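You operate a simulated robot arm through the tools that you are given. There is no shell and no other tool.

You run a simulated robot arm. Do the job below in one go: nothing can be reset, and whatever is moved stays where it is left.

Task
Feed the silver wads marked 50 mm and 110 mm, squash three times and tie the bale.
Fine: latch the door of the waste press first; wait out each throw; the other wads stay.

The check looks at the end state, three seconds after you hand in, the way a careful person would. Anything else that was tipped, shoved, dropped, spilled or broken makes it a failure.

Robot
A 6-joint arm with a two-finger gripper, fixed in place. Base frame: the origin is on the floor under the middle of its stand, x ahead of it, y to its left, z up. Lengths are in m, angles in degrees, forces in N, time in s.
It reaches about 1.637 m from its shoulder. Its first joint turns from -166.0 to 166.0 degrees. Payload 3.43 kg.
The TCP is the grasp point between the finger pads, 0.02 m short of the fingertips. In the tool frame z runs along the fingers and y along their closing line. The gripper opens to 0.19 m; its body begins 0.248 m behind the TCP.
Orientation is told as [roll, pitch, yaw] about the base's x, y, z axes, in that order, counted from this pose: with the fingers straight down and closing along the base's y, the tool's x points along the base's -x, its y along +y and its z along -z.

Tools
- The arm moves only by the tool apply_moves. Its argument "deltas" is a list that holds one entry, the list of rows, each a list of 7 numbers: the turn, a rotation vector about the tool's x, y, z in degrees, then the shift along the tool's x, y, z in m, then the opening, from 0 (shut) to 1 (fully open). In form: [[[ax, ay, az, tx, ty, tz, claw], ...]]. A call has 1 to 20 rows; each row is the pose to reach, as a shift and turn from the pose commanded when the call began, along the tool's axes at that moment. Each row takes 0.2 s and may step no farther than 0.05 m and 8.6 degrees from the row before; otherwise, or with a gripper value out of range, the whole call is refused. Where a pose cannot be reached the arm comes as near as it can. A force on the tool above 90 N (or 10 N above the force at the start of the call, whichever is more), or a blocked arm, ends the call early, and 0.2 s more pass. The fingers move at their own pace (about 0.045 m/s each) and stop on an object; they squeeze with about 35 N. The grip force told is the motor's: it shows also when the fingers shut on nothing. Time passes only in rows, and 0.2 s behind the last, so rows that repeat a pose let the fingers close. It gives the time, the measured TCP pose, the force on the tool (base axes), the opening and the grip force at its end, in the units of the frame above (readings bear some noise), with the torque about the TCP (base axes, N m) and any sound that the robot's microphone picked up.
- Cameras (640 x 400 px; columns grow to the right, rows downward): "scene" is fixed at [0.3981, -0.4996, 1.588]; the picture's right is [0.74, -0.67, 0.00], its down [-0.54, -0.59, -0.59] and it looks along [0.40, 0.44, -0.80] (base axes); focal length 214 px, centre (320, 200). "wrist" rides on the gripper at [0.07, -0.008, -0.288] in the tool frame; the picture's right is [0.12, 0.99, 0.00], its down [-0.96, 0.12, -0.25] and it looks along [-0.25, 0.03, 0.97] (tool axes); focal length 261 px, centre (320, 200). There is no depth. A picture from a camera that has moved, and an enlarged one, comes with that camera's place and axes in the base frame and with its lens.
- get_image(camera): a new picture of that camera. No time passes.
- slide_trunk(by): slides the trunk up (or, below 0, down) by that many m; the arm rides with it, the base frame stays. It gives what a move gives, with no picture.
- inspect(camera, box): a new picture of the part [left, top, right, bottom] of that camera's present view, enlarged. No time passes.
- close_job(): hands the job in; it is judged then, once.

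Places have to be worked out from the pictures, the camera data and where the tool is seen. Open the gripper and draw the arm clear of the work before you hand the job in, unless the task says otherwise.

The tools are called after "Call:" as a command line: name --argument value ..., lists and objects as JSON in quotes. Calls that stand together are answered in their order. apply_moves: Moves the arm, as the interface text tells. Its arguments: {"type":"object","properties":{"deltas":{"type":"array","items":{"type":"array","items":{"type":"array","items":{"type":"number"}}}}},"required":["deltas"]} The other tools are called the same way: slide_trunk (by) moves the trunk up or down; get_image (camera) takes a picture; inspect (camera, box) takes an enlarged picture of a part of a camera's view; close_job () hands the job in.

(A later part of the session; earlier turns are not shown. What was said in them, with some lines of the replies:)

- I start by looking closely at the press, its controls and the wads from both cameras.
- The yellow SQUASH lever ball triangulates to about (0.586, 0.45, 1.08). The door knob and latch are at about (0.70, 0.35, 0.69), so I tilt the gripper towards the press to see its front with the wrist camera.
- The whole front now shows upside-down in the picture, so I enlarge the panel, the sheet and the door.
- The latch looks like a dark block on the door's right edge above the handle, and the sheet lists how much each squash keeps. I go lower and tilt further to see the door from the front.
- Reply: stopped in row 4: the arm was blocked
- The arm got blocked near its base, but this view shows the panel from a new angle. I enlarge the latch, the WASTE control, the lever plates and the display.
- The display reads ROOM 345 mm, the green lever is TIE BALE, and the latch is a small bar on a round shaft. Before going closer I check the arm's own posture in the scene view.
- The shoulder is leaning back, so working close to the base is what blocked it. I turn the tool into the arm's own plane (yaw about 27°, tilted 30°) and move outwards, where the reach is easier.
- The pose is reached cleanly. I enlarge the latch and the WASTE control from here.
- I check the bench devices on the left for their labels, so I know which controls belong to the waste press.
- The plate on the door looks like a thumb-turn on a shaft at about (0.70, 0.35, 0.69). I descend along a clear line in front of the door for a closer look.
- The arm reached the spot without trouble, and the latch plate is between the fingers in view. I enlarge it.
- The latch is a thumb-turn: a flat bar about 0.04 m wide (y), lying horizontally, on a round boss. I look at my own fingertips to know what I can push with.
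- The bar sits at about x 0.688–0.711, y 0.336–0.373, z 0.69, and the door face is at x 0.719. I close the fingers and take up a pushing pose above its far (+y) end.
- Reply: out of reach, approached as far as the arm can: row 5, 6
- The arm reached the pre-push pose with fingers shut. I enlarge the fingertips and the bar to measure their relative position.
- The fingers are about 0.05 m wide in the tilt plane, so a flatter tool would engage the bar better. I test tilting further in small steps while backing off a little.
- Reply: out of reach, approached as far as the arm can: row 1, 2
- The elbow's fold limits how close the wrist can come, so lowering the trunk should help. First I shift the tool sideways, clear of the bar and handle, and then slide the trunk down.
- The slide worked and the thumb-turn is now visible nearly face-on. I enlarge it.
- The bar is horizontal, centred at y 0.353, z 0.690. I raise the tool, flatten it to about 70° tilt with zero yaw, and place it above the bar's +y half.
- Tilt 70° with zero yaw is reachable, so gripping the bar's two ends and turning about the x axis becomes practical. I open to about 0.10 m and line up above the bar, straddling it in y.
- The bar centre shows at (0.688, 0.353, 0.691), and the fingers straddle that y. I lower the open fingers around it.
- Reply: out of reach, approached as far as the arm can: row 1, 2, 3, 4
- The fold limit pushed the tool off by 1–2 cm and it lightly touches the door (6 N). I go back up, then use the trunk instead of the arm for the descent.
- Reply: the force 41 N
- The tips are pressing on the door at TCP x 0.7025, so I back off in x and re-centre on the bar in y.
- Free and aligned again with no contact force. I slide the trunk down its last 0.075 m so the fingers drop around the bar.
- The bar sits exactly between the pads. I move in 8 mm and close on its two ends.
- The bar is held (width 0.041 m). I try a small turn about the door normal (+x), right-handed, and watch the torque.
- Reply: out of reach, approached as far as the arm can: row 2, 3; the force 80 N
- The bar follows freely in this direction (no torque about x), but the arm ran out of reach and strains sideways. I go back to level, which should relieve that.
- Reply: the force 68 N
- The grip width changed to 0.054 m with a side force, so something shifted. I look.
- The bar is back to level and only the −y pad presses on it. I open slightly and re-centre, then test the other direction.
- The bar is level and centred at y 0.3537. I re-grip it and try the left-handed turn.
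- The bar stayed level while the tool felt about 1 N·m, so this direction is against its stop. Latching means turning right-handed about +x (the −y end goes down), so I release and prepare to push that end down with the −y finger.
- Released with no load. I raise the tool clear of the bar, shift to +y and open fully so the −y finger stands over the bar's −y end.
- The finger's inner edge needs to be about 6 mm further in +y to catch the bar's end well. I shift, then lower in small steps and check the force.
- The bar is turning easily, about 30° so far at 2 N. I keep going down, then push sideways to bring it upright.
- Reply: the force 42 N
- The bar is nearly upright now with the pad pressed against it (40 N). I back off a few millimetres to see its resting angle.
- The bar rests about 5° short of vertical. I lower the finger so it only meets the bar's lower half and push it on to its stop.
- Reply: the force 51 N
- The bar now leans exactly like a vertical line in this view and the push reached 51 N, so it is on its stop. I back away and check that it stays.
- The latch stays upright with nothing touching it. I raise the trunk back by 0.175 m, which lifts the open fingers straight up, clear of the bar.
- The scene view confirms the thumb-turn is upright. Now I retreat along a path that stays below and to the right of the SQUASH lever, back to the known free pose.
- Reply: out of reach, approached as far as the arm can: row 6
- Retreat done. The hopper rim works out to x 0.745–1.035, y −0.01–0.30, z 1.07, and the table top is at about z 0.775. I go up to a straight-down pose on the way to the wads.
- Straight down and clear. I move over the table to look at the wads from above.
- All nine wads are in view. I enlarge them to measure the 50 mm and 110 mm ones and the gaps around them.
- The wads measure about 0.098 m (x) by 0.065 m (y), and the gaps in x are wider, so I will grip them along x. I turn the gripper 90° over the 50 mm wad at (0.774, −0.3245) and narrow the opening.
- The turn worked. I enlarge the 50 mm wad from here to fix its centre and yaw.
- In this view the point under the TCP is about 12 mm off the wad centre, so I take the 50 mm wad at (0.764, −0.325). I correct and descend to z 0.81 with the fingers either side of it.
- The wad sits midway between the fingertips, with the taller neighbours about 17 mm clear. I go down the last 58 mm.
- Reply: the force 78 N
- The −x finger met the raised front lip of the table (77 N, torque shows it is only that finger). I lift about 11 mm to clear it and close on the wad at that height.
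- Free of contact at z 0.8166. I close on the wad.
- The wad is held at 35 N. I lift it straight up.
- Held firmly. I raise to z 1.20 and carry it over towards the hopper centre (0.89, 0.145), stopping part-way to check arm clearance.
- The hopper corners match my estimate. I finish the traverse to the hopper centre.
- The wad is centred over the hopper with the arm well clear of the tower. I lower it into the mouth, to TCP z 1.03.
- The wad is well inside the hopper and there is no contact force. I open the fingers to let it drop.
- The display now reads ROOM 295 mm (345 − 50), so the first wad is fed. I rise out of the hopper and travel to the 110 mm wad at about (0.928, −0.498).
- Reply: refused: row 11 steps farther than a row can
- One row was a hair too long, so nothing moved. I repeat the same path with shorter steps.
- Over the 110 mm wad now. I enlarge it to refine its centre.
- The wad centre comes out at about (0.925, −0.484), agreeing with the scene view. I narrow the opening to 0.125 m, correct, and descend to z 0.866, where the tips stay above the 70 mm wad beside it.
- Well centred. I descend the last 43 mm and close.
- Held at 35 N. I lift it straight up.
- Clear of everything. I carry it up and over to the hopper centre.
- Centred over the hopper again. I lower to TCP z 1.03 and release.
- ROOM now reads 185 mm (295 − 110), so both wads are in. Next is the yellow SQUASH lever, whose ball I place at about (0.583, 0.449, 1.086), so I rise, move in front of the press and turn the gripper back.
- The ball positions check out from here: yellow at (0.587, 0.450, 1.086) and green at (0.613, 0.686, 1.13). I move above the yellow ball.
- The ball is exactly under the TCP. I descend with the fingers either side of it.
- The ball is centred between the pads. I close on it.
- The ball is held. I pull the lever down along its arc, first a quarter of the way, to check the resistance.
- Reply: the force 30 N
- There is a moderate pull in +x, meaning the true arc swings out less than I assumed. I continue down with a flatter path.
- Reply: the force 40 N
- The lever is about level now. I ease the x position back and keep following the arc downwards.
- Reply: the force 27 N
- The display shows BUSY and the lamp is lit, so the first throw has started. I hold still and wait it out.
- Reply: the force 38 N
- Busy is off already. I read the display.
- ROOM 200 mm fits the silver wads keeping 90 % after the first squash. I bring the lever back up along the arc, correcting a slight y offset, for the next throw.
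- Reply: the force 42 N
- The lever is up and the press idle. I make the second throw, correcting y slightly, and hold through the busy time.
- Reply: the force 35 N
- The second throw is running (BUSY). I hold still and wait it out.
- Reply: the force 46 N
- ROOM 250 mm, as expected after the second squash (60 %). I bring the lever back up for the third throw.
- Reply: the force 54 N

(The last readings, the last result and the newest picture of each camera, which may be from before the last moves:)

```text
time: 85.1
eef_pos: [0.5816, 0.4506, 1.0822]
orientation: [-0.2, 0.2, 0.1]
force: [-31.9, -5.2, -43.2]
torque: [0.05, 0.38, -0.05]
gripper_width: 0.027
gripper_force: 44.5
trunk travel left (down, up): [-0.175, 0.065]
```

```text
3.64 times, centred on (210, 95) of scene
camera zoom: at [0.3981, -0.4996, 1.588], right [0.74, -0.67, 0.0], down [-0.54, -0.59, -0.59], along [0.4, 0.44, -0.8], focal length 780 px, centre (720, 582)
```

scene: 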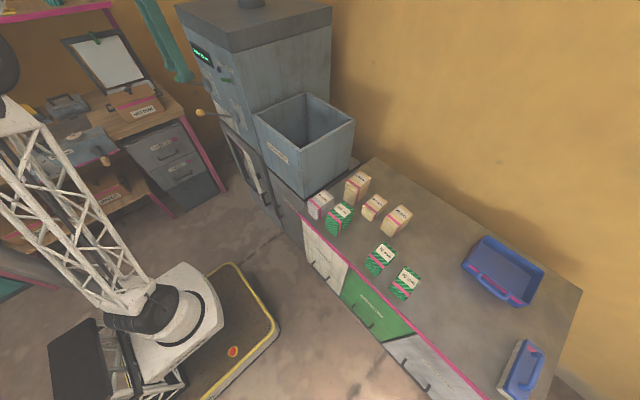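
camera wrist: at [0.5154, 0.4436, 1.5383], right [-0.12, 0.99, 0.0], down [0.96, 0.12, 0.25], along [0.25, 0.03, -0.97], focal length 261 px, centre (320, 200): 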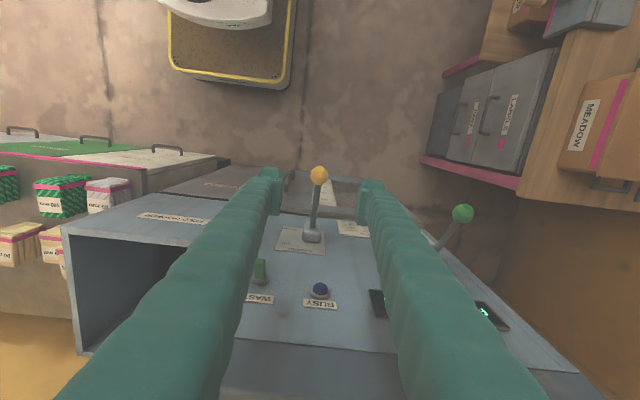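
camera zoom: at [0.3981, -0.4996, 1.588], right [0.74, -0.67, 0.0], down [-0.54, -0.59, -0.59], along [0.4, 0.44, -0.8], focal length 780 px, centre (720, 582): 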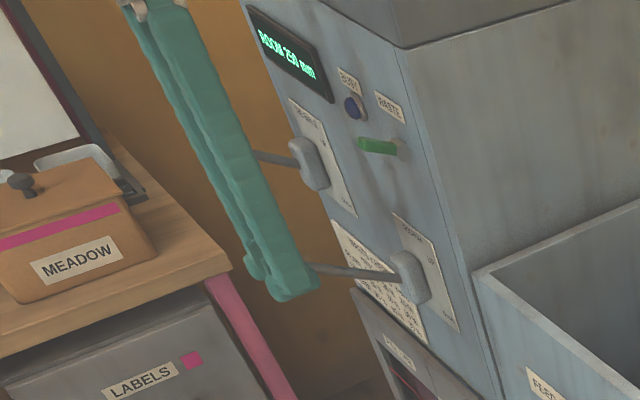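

The lever is at its upper stop and the press idle. I make the third throw.

Call:
apply_moves --deltas '[[[0, 0, 0, 0.0045, 0, 0.01, 0.05], [0, 0, 0, 0.0098, 0, 0.02, 0.05], [0, 0, 0, 0.0159, 0, 0.0386, 0.05], [0, 0, 0, 0.0204, 0, 0.0605, 0.05], [0, 0, 0, 0.0214, 0, 0.08, 0.05], [0, 0, 0, 0.0204, 0, 0.0995, 0.05], [0, 0, 0, 0.017, 0, 0.12, 0.05], [0, 0, 0, 0.017, 0, 0.12, 0.05]]]'

Call:
inspect --camera "scene" --box '[150, 40, 270, 150]'

```text
time: 86.9
eef_pos: [0.5651, 0.4502, 0.9674]
orientation: [-0.1, 0.1, 0.2]
force: [1.6, -6.2, 15.0]
torque: [0.06, -0.35, -0.05]
gripper_width: 0.0265
gripper_force: 45.3
trunk travel left (down, up): [-0.175, 0.065]
```

```text
3.64 times, centred on (210, 95) of scene
camera zoom: at [0.3981, -0.4996, 1.588], right [0.74, -0.67, 0.0], down [-0.54, -0.59, -0.59], along [0.4, 0.44, -0.8], focal length 780 px, centre (720, 582)
```

zoom: 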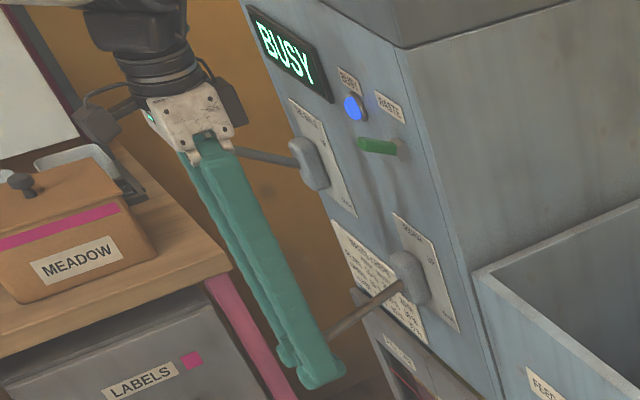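

The third throw is running. I hold and wait it out.

Call:
apply_moves --deltas '[[[0, 0, 0, 0, 0, 0, 0.05], [0, 0, 0, 0, 0, 0, 0.05], [0, 0, 0, 0, 0, 0, 0.05], [0, 0, 0, 0, 0, 0, 0.05], [0, 0, 0, 0, 0, 0, 0.05], [0, 0, 0, 0, 0, 0, 0.05], [0, 0, 0, 0, 0, 0, 0.05], [0, 0, 0, 0, 0, 0, 0.05], [0, 0, 0, 0, 0, 0, 0.05], [0, 0, 0, 0, 0, 0, 0.05], [0, 0, 0, 0, 0, 0, 0.05]]]'

Call:
inspect --camera "scene" --box '[185, 35, 235, 80]'

```text
time: 89.3
eef_pos: [0.5649, 0.4498, 0.9677]
orientation: [-0.1, -0.1, 0.2]
force: [-1.9, -12.8, 8.1]
torque: [0.13, 0.29, -0.04]
gripper_width: 0.0267
gripper_force: 45.2
trunk travel left (down, up): [-0.175, 0.065]
```

```text
8.89 times, centred on (210, 58) of scene
camera zoom: at [0.3981, -0.4996, 1.588], right [0.74, -0.67, 0.0], down [-0.54, -0.59, -0.59], along [0.4, 0.44, -0.8], focal length 1906 px, centre (1298, 1467)
```

zoom: 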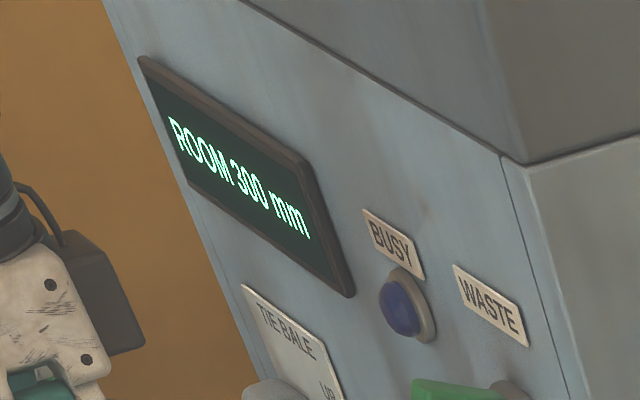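

ROOM 300 mm, as expected after the third squash (30 %). I return the lever to UP and release it.

Call:
apply_moves --deltas '[[[0, 0, 0, 0.002, 0, -0.011, 0.05], [0, 0, 0, 0.004, 0, -0.0215, 0.05], [0, 0, 0, 0.005, 0, -0.041, 0.05], [0, 0, 0, 0.004, 0, -0.0605, 0.05], [0, 0, 0, 0, 0, -0.0824, 0.05], [0, 0, 0, -0.006, 0, -0.101, 0.05], [0, 0, 0, -0.015, 0, -0.118, 0.05], [0, 0, 0, -0.015, 0, -0.118, 0.05], [0, 0, 0, -0.015, 0, -0.118, 0.45], [0, 0, 0, -0.015, 0, -0.118, 0.45], [0, 0, 0, -0.015, 0, -0.118, 0.45], [0, 0, 0, -0.015, 0, -0.118, 0.45], [0, 0, 0, -0.015, 0, -0.118, 0.45]]]'

Call:
inspect --camera "wrist" --box '[240, 130, 400, 310]'

Call:
inspect --camera "scene" --box '[150, 40, 270, 150]'

```text
time: 92.1
eef_pos: [0.5813, 0.4513, 1.0853]
orientation: [-0.1, 0.0, 0.2]
force: [-0.4, -0.9, 0.6]
torque: [0.06, 0.02, 0.0]
gripper_width: 0.0855
gripper_force: 0.1
trunk travel left (down, up): [-0.175, 0.065]
```

```text
2.22 times, centred on (320, 220) of wrist
camera zoom: at [0.5103, 0.4426, 1.3728], right [-0.12, 0.99, 0.0], down [0.96, 0.12, 0.25], along [0.25, 0.03, -0.97], focal length 579 px, centre (320, 156)
```

zoom: 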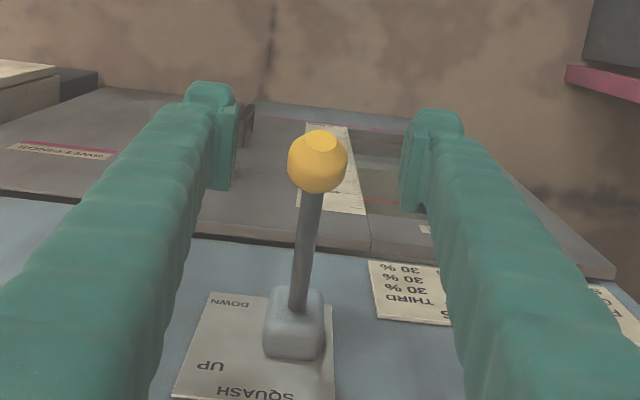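

```text
3.64 times, centred on (210, 95) of scene
camera zoom: at [0.3981, -0.4996, 1.588], right [0.74, -0.67, 0.0], down [-0.54, -0.59, -0.59], along [0.4, 0.44, -0.8], focal length 780 px, centre (720, 582)
```

zoom: 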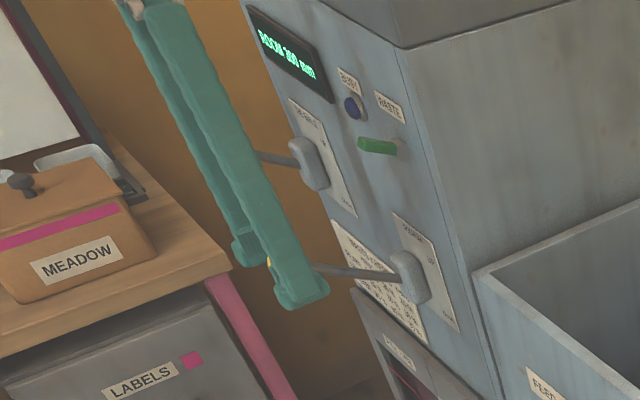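

The SQUASH lever rests in UP. I rise and move across above the green TIE BALE ball at about (0.612, 0.686).

Call:
apply_moves --deltas '[[[0, 0, 0, 0, 0, -0.045, 0.45], [0, 0, 0, 0, 0, -0.09, 0.45], [0, 0, 0, 0, 0, -0.135, 0.45], [0, 0, 0, 0, 0, -0.175, 0.45], [0, 0, 0, -0.005, 0.04, -0.19, 0.45], [0, 0, 0, -0.01, 0.08, -0.2, 0.45], [0, 0, 0, -0.015, 0.12, -0.2, 0.45], [0, 0, 0, -0.02, 0.16, -0.2, 0.45], [0, 0, 0, -0.025, 0.2, -0.2, 0.45], [0, 0, 0, -0.03, 0.235, -0.2, 0.45], [0, 0, 0, -0.03, 0.235, -0.2, 0.45]]]'

Call:
get_image --camera "wrist"

Call:
get_image --camera "scene"

```text
time: 94.5
eef_pos: [0.5893, 0.6519, 1.2374]
orientation: [0.2, -0.3, 0.3]
force: [0.1, -0.5, -0.9]
torque: [0.0, 0.01, 0.0]
gripper_width: 0.0856
gripper_force: 0.0
out of reach, approached as far as the arm can: row 7, 8, 9, 10, 11
trunk travel left (down, up): [-0.175, 0.065]
```

```text
taken
camera wrist: at [0.5185, 0.6418, 1.5247], right [-0.12, 0.99, 0.0], down [0.96, 0.12, 0.25], along [0.25, 0.03, -0.97], focal length 261 px, centre (320, 200)
```

wrist: 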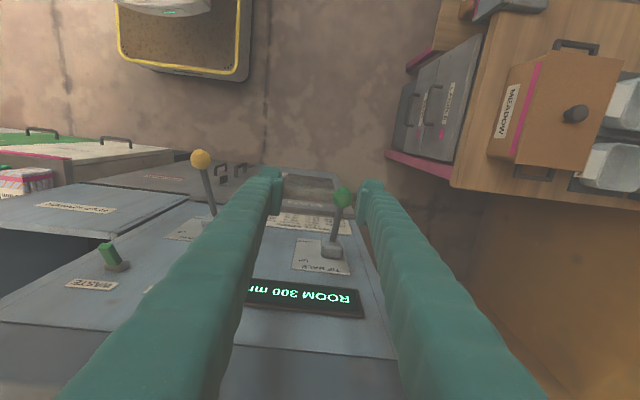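

```text
taken
```

scene: 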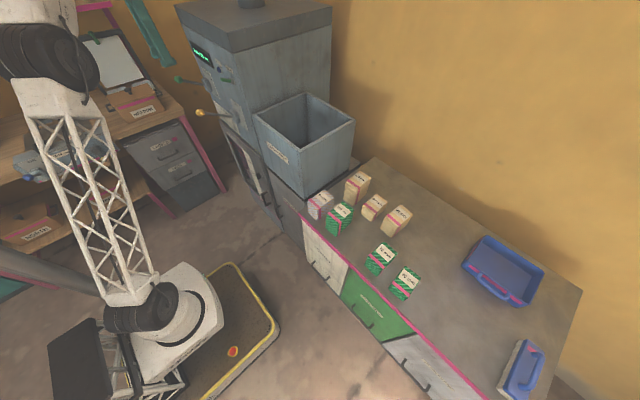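

At that height the arm is at full stretch, so I go lower: to (0.609, 0.688, 1.19), still with the tips above the green ball.

Call:
apply_moves --deltas '[[[0, 0, 0, -0.005, 0.009, 0.02, 0.45], [0, 0, 0, -0.01, 0.018, 0.035, 0.45], [0, 0, 0, -0.015, 0.027, 0.042, 0.45], [0, 0, 0, -0.02, 0.036, 0.047, 0.45], [0, 0, 0, -0.02, 0.036, 0.047, 0.45]]]'

Call:
get_image --camera "wrist"

```text
time: 95.7
eef_pos: [0.6107, 0.6872, 1.1889]
orientation: [0.0, 0.0, 0.1]
force: [0.3, 0.1, 0.1]
torque: [-0.01, 0.04, 0.0]
gripper_width: 0.0856
gripper_force: 0.0
trunk travel left (down, up): [-0.175, 0.065]
```

```text
taken
camera wrist: at [0.5407, 0.6791, 1.4769], right [-0.12, 0.99, 0.0], down [0.96, 0.12, 0.25], along [0.25, 0.03, -0.97], focal length 261 px, centre (320, 200)
```

wrist: 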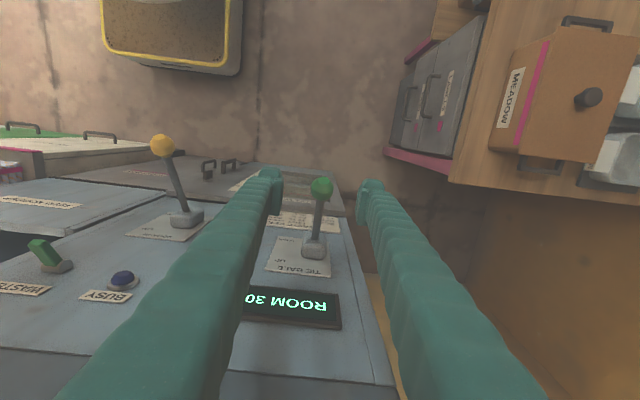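

The green ball is right under the TCP. I descend around it and grip.

Call:
apply_moves --deltas '[[[0, 0, 0, -0.001, 0.0025, 0.03, 0.45], [0, 0, 0, -0.001, 0.0025, 0.055, 0.45], [0, 0, 0, -0.001, 0.0025, 0.055, 0.45]]]'

Call:
inspect --camera "wrist" --box '[240, 130, 400, 310]'

Call:
inspect --camera "scene" --box '[150, 30, 270, 140]'

```text
time: 96.5
eef_pos: [0.6127, 0.6889, 1.1354]
orientation: [0.0, 0.0, 0.2]
force: [-0.4, 0.7, -0.8]
torque: [0.0, 0.01, 0.0]
gripper_width: 0.0855
gripper_force: 0.1
trunk travel left (down, up): [-0.175, 0.065]
```

```text
2.22 times, centred on (320, 220) of wrist
camera zoom: at [0.542, 0.6807, 1.4237], right [-0.12, 0.99, 0.0], down [0.96, 0.12, 0.25], along [0.25, 0.03, -0.97], focal length 579 px, centre (320, 156)
```

zoom: 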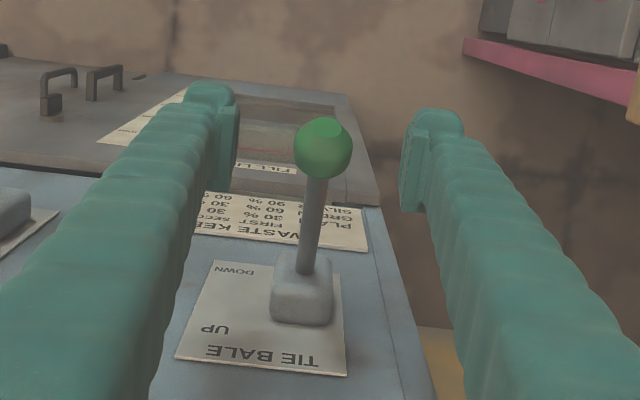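

```text
3.64 times, centred on (210, 85) of scene
camera zoom: at [0.3981, -0.4996, 1.588], right [0.74, -0.67, 0.0], down [-0.54, -0.59, -0.59], along [0.4, 0.44, -0.8], focal length 780 px, centre (720, 618)
```

zoom: 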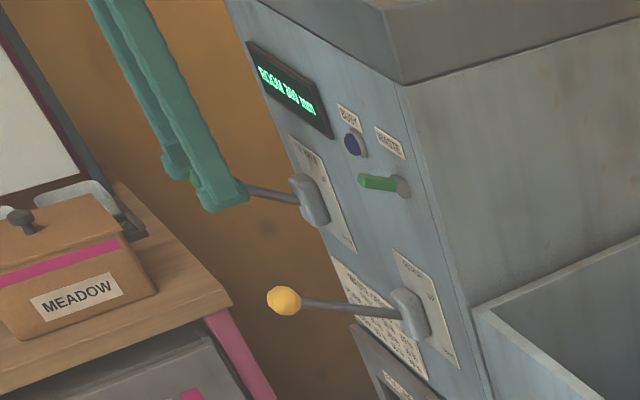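

The ball is centred. I close on it and check the hold before throwing.

Call:
apply_moves --deltas '[[[0, 0, 0, 0, 0.001, 0, 0.2], [0, 0, 0, 0, 0.001, 0, 0.05], [0, 0, 0, 0, 0.001, 0, 0.05], [0, 0, 0, 0, 0.001, 0, 0.05], [0, 0, 0, 0, 0.001, 0, 0.05]]]'

Call:
inspect --camera "wrist" --box '[240, 130, 400, 310]'

```text
time: 97.7
eef_pos: [0.6132, 0.6897, 1.136]
orientation: [-0.1, -0.1, 0.2]
force: [2.8, 5.4, 1.5]
torque: [0.07, -0.1, 0.02]
gripper_width: 0.0291
gripper_force: 44.2
trunk travel left (down, up): [-0.175, 0.065]
```

```text
2.22 times, centred on (320, 220) of wrist
camera zoom: at [0.5421, 0.682, 1.4235], right [-0.12, 0.99, 0.0], down [0.96, 0.12, 0.25], along [0.25, 0.03, -0.97], focal length 579 px, centre (320, 156)
```

zoom: 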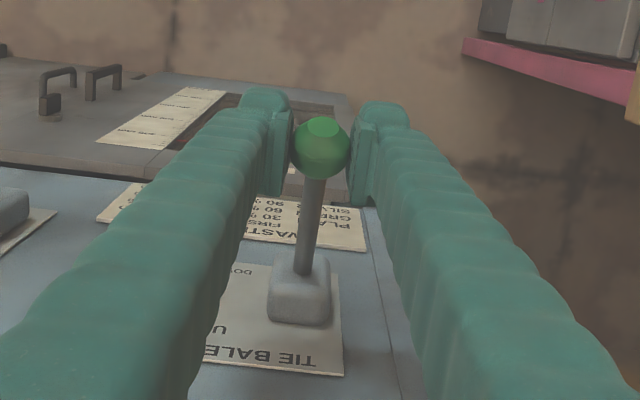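

Held. I pull the TIE BALE lever down along its arc, halfway first.

Call:
apply_moves --deltas '[[[0, 0, 0, 0.004, 0, 0.0076, 0.05], [0, 0, 0, 0.0075, 0, 0.0153, 0.05], [0, 0, 0, 0.012, 0, 0.0314, 0.05], [0, 0, 0, 0.015, 0, 0.048, 0.05]]]'

```text
time: 98.7
eef_pos: [0.5964, 0.6909, 1.0885]
orientation: [0.0, 0.0, 0.0]
force: [6.5, 2.9, 14.7]
torque: [-0.09, -1.0, 0.0]
gripper_width: 0.0266
gripper_force: 45.0
trunk travel left (down, up): [-0.175, 0.065]
```

Low resistance and on the arc. I complete the throw.

Call:
apply_moves --deltas '[[[0, 0, 0, 0.002, 0, 0.017, 0.05], [0, 0, 0, 0.001, 0, 0.034, 0.05], [0, 0, 0, -0.002, 0, 0.0506, 0.05], [0, 0, 0, -0.002, 0, 0.0506, 0.05]]]'

Call:
inspect --camera "scene" --box '[150, 30, 270, 140]'

```text
time: 99.7
eef_pos: [0.5977, 0.6896, 1.0387]
orientation: [-0.1, 0.2, 0.3]
force: [-31.8, -22.2, 11.1]
torque: [0.15, -0.67, -0.07]
gripper_width: 0.0266
gripper_force: 44.9
trunk travel left (down, up): [-0.175, 0.065]
```

```text
3.64 times, centred on (210, 85) of scene
camera zoom: at [0.3981, -0.4996, 1.588], right [0.74, -0.67, 0.0], down [-0.54, -0.59, -0.59], along [0.4, 0.44, -0.8], focal length 780 px, centre (720, 618)
```

zoom: 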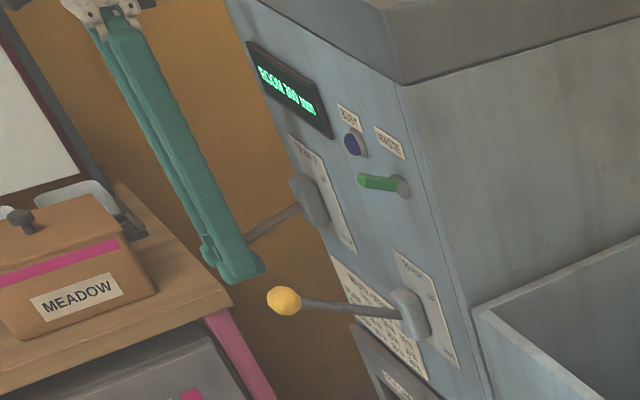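

Not triggered yet; the pivot seems a bit lower than I assumed. I go a little further down.

Call:
apply_moves --deltas '[[[0, 0, 0, 0.003, 0.001, 0.01, 0.05], [0, 0, 0, 0.002, 0.001, 0.02, 0.05], [0, 0, 0, 0.002, 0.001, 0.02, 0.05]]]'

Call:
inspect --camera "scene" --box '[150, 30, 270, 140]'

```text
time: 100.5
eef_pos: [0.6026, 0.6918, 1.0191]
orientation: [-0.1, -0.3, 0.1]
force: [33.8, -16.8, 32.7]
torque: [0.13, 0.07, 0.1]
gripper_width: 0.0265
gripper_force: 45.2
trunk travel left (down, up): [-0.175, 0.065]
```

```text
3.64 times, centred on (210, 85) of scene
camera zoom: at [0.3981, -0.4996, 1.588], right [0.74, -0.67, 0.0], down [-0.54, -0.59, -0.59], along [0.4, 0.44, -0.8], focal length 780 px, centre (720, 618)
```

zoom: 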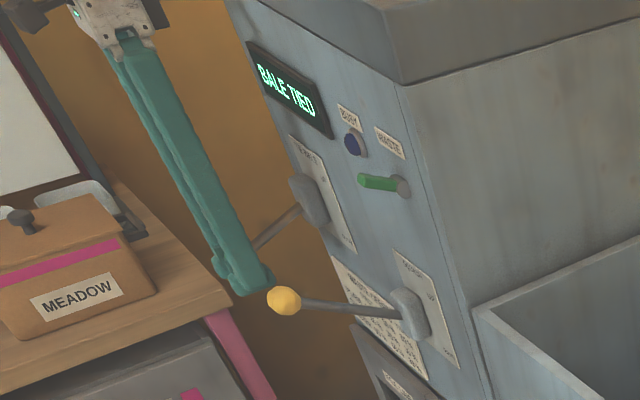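

The display reads BALE TIED. I wait briefly, then return the lever to UP along its arc.

Call:
apply_moves --deltas '[[[0, 0, 0, -0.003, 0, 0, 0.05], [0, 0, 0, -0.003, 0, 0, 0.05], [0, 0, 0, -0.003, 0, 0, 0.05], [0, 0, 0, -0.003, 0, 0, 0.05], [0, 0, 0, -0.003, 0, 0, 0.05], [0, 0, 0, -0.003, 0, 0, 0.05], [0, 0, 0, -0.003, 0, 0, 0.05], [0, 0, 0, -0.003, 0, 0, 0.05]]]'

Call:
inspect --camera "scene" --box '[150, 30, 270, 140]'

```text
time: 102.3
eef_pos: [0.6021, 0.6901, 1.019]
orientation: [0.0, -0.1, 0.2]
force: [18.6, -41.9, 21.8]
torque: [0.36, 0.42, 0.02]
gripper_width: 0.0264
gripper_force: 45.0
trunk travel left (down, up): [-0.175, 0.065]
```

```text
3.64 times, centred on (210, 85) of scene
camera zoom: at [0.3981, -0.4996, 1.588], right [0.74, -0.67, 0.0], down [-0.54, -0.59, -0.59], along [0.4, 0.44, -0.8], focal length 780 px, centre (720, 618)
```

zoom: 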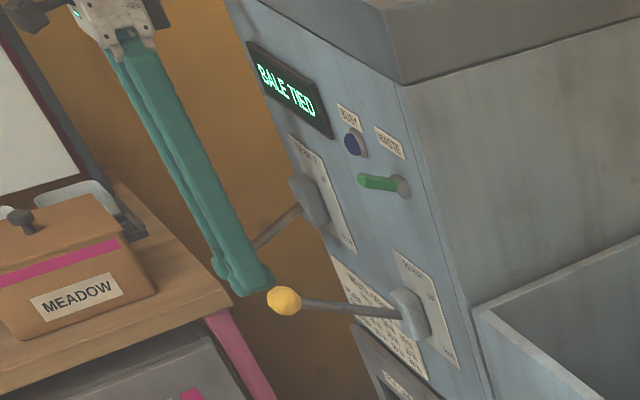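

The bale stays tied and no busy lamp is lit. I lift the lever back to UP and release it.

Call:
apply_moves --deltas '[[[0, 0, 0, 0.003, -0.002, -0.012, 0.05], [0, 0, 0, 0.005, -0.002, -0.024, 0.05], [0, 0, 0, 0.006, -0.002, -0.044, 0.05], [0, 0, 0, 0.005, -0.002, -0.068, 0.05], [0, 0, 0, 0.001, -0.002, -0.086, 0.05], [0, 0, 0, -0.004, -0.002, -0.101, 0.05], [0, 0, 0, -0.01, -0.002, -0.114, 0.05], [0, 0, 0, -0.01, -0.002, -0.114, 0.05]]]'

Call:
inspect --camera "scene" --box '[150, 30, 270, 140]'

```text
time: 104.1
eef_pos: [0.6101, 0.6898, 1.128]
orientation: [-0.2, 0.2, 0.2]
force: [-18.9, -47.5, -48.7]
torque: [0.41, 0.18, -0.28]
gripper_width: 0.0269
gripper_force: 44.8
trunk travel left (down, up): [-0.175, 0.065]
```

```text
3.64 times, centred on (210, 85) of scene
camera zoom: at [0.3981, -0.4996, 1.588], right [0.74, -0.67, 0.0], down [-0.54, -0.59, -0.59], along [0.4, 0.44, -0.8], focal length 780 px, centre (720, 618)
```

zoom: 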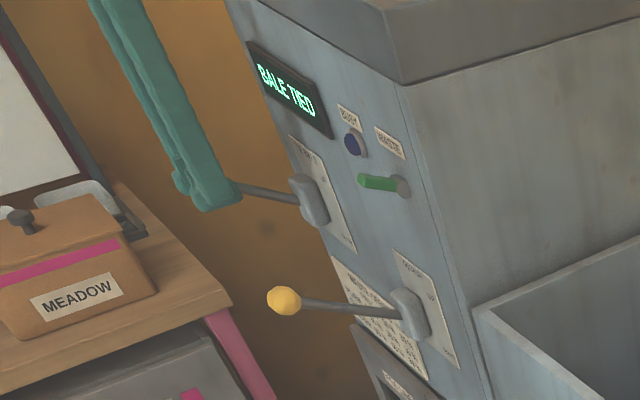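

The green lever is at its upper stop. I ease the strain, open the fingers and lift away.

Call:
apply_moves --deltas '[[[0, 0, 0, 0.001, -0.002, 0.003, 0.05], [0, 0, 0, 0.001, -0.002, 0.003, 0.3], [0, 0, 0, 0.001, -0.002, 0.003, 0.45], [0, 0, 0, 0.001, -0.002, 0.003, 0.45], [0, 0, 0, 0.001, -0.002, 0.003, 0.45], [0, 0, 0, 0.001, -0.002, 0.003, 0.45]]]'

Call:
inspect --camera "wrist" --box '[240, 130, 400, 310]'

```text
time: 105.5
eef_pos: [0.6091, 0.6884, 1.1281]
orientation: [-0.1, 0.0, 0.3]
force: [-0.7, 0.1, -0.1]
torque: [-0.03, 0.0, 0.01]
gripper_width: 0.0854
gripper_force: 0.0
trunk travel left (down, up): [-0.175, 0.065]
```

```text
2.22 times, centred on (320, 220) of wrist
camera zoom: at [0.5394, 0.6803, 1.4149], right [-0.12, 0.99, 0.0], down [0.96, 0.12, 0.25], along [0.25, 0.03, -0.97], focal length 579 px, centre (320, 156)
```

zoom: 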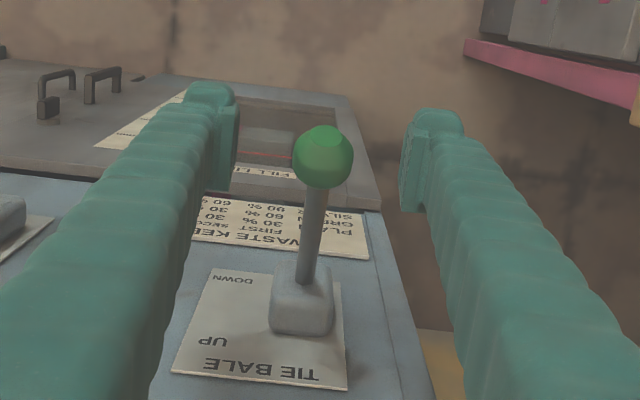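

Released; the lever stays up. I rise and retreat to the starting area, opening the gripper.

Call:
apply_moves --deltas '[[[0, 0, 0, 0, 0, -0.04, 0.45], [0, 0, 0, 0, 0, -0.075, 0.45], [0, 0, 0, 0.022, -0.0363, -0.085, 0.45], [0, 0, 0, 0.0439, -0.0725, -0.1, 0.5], [0, 0, 0, 0.0659, -0.1088, -0.115, 0.6], [0, 0, 0, 0.0878, -0.145, -0.13, 0.7], [0, 0, 0, 0.1098, -0.1813, -0.145, 0.8], [0, 0, 0, 0.1317, -0.2175, -0.16, 0.9], [0, 0, 0, 0.1537, -0.2538, -0.175, 1], [0, 0, 0, 0.1756, -0.29, -0.19, 1], [0, 0, 0, 0.1756, -0.29, -0.19, 1], [0, 0, 0, 0.1756, -0.29, -0.19, 1]]]'

Call:
get_image --camera "scene"

Call:
get_image --camera "wrist"

```text
time: 108.1
eef_pos: [0.4339, 0.3949, 1.319]
orientation: [-0.1, -0.2, 0.2]
force: [-0.5, -0.5, 0.3]
torque: [0.02, 0.02, -0.01]
gripper_width: 0.19
gripper_force: 0.0
trunk travel left (down, up): [-0.175, 0.065]
```

```text
taken
```

scene: 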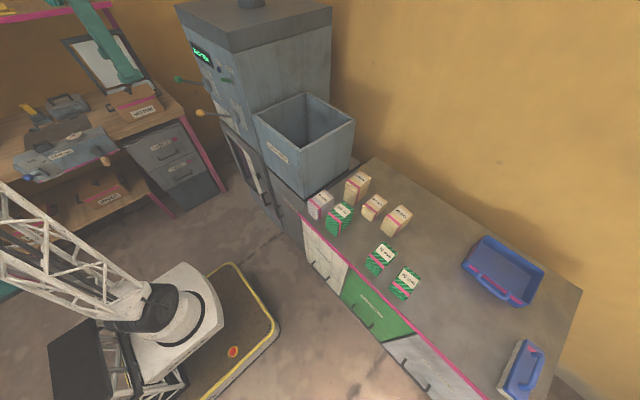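

```text
taken
camera wrist: at [0.3636, 0.3862, 1.6068], right [-0.12, 0.99, 0.0], down [0.96, 0.12, 0.25], along [0.25, 0.03, -0.97], focal length 261 px, centre (320, 200)
```

wrist: 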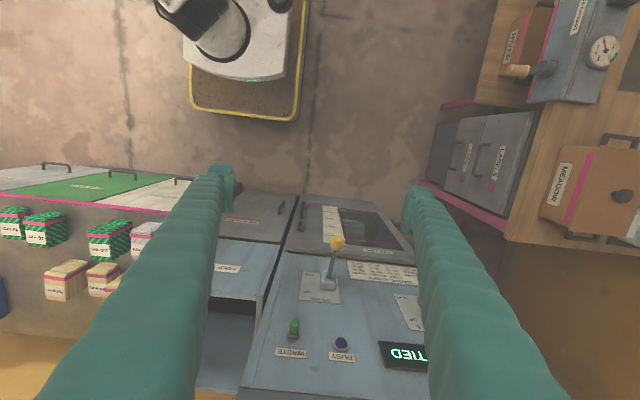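

The arm is clear. I make a last check of the latch, display, levers and remaining wads.

Call:
inspect --camera "scene" --box '[170, 30, 300, 230]'

Call:
inspect --camera "scene" --box '[290, 150, 450, 310]'

Call:
inspect --camera "wrist" --box '[220, 180, 440, 400]'

```text
2.00 times, centred on (235, 130) of scene
camera zoom: at [0.3981, -0.4996, 1.588], right [0.74, -0.67, 0.0], down [-0.54, -0.59, -0.59], along [0.4, 0.44, -0.8], focal length 429 px, centre (490, 340)
```

zoom: 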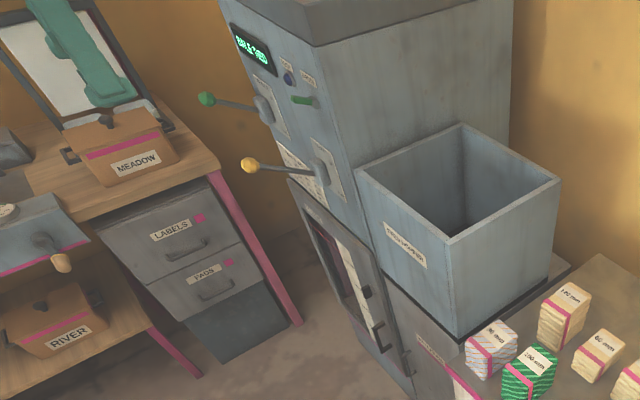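

```text
2.50 times, centred on (370, 230) of scene
camera zoom: at [0.3981, -0.4996, 1.588], right [0.74, -0.67, 0.0], down [-0.54, -0.59, -0.59], along [0.4, 0.44, -0.8], focal length 536 px, centre (195, 125)
```

zoom: 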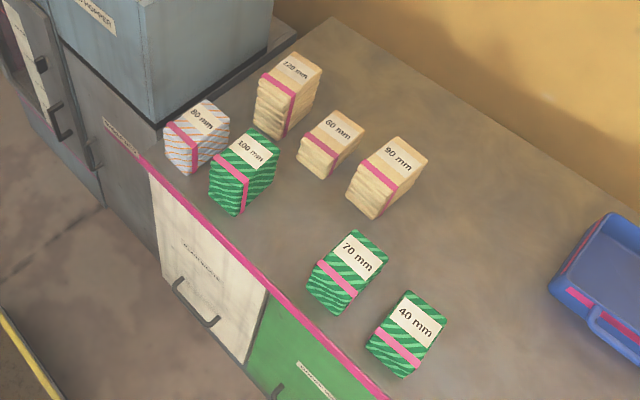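

```text
1.82 times, centred on (330, 290) of wrist
camera zoom: at [0.3636, 0.3862, 1.6068], right [-0.12, 0.99, 0.0], down [0.96, 0.12, 0.25], along [0.25, 0.03, -0.97], focal length 474 px, centre (302, 36)
```

zoom: 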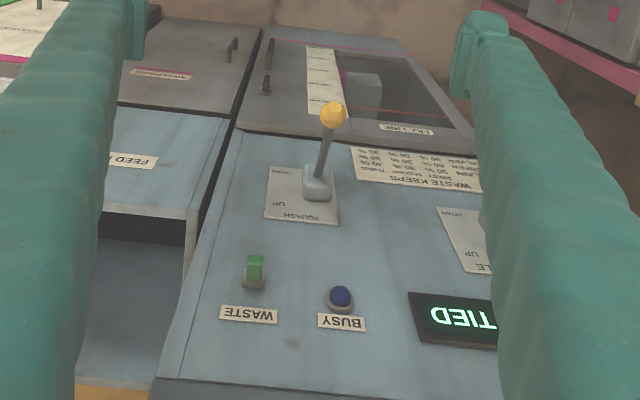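

The display reads BALE TIED, the busy lamp is off, the latch is upright, both levers are up and the other seven wads are where they were. The gripper is open and clear, so I hand in.

Call:
close_job

```text
The job is handed in.
```

The job is handed in. The 50 mm and 110 mm silver wads are fed and squashed three times, and the press display reads BALE TIED.

- **Door:** I latched the waste press door first, by turning its thumb-turn from horizontal to upright until it hit its stop. It was still upright at the end.
- **Feeding:** ROOM went from 345 to 295 mm after the 50 mm wad, and to 185 mm after the 110 mm wad.
- **Squashing:** I held each throw of the SQUASH lever until BUSY went out. ROOM rose to 200, 250 and then 300 mm, which matches the silver row on the press's sheet.
- **Tying:** One throw of the TIE BALE lever brought up BALE TIED.
- **End state:** Both levers are back up, the other seven wads are where they were, and the gripper is open and clear of the press.

**Contacts on the way:**
- While lining up on the latch, the fingertips pressed the door at up to about 39 N.
- While picking up the 50 mm wad, one finger pressed the table's front lip at about 77 N.

I saw no damage or movement from either contact.
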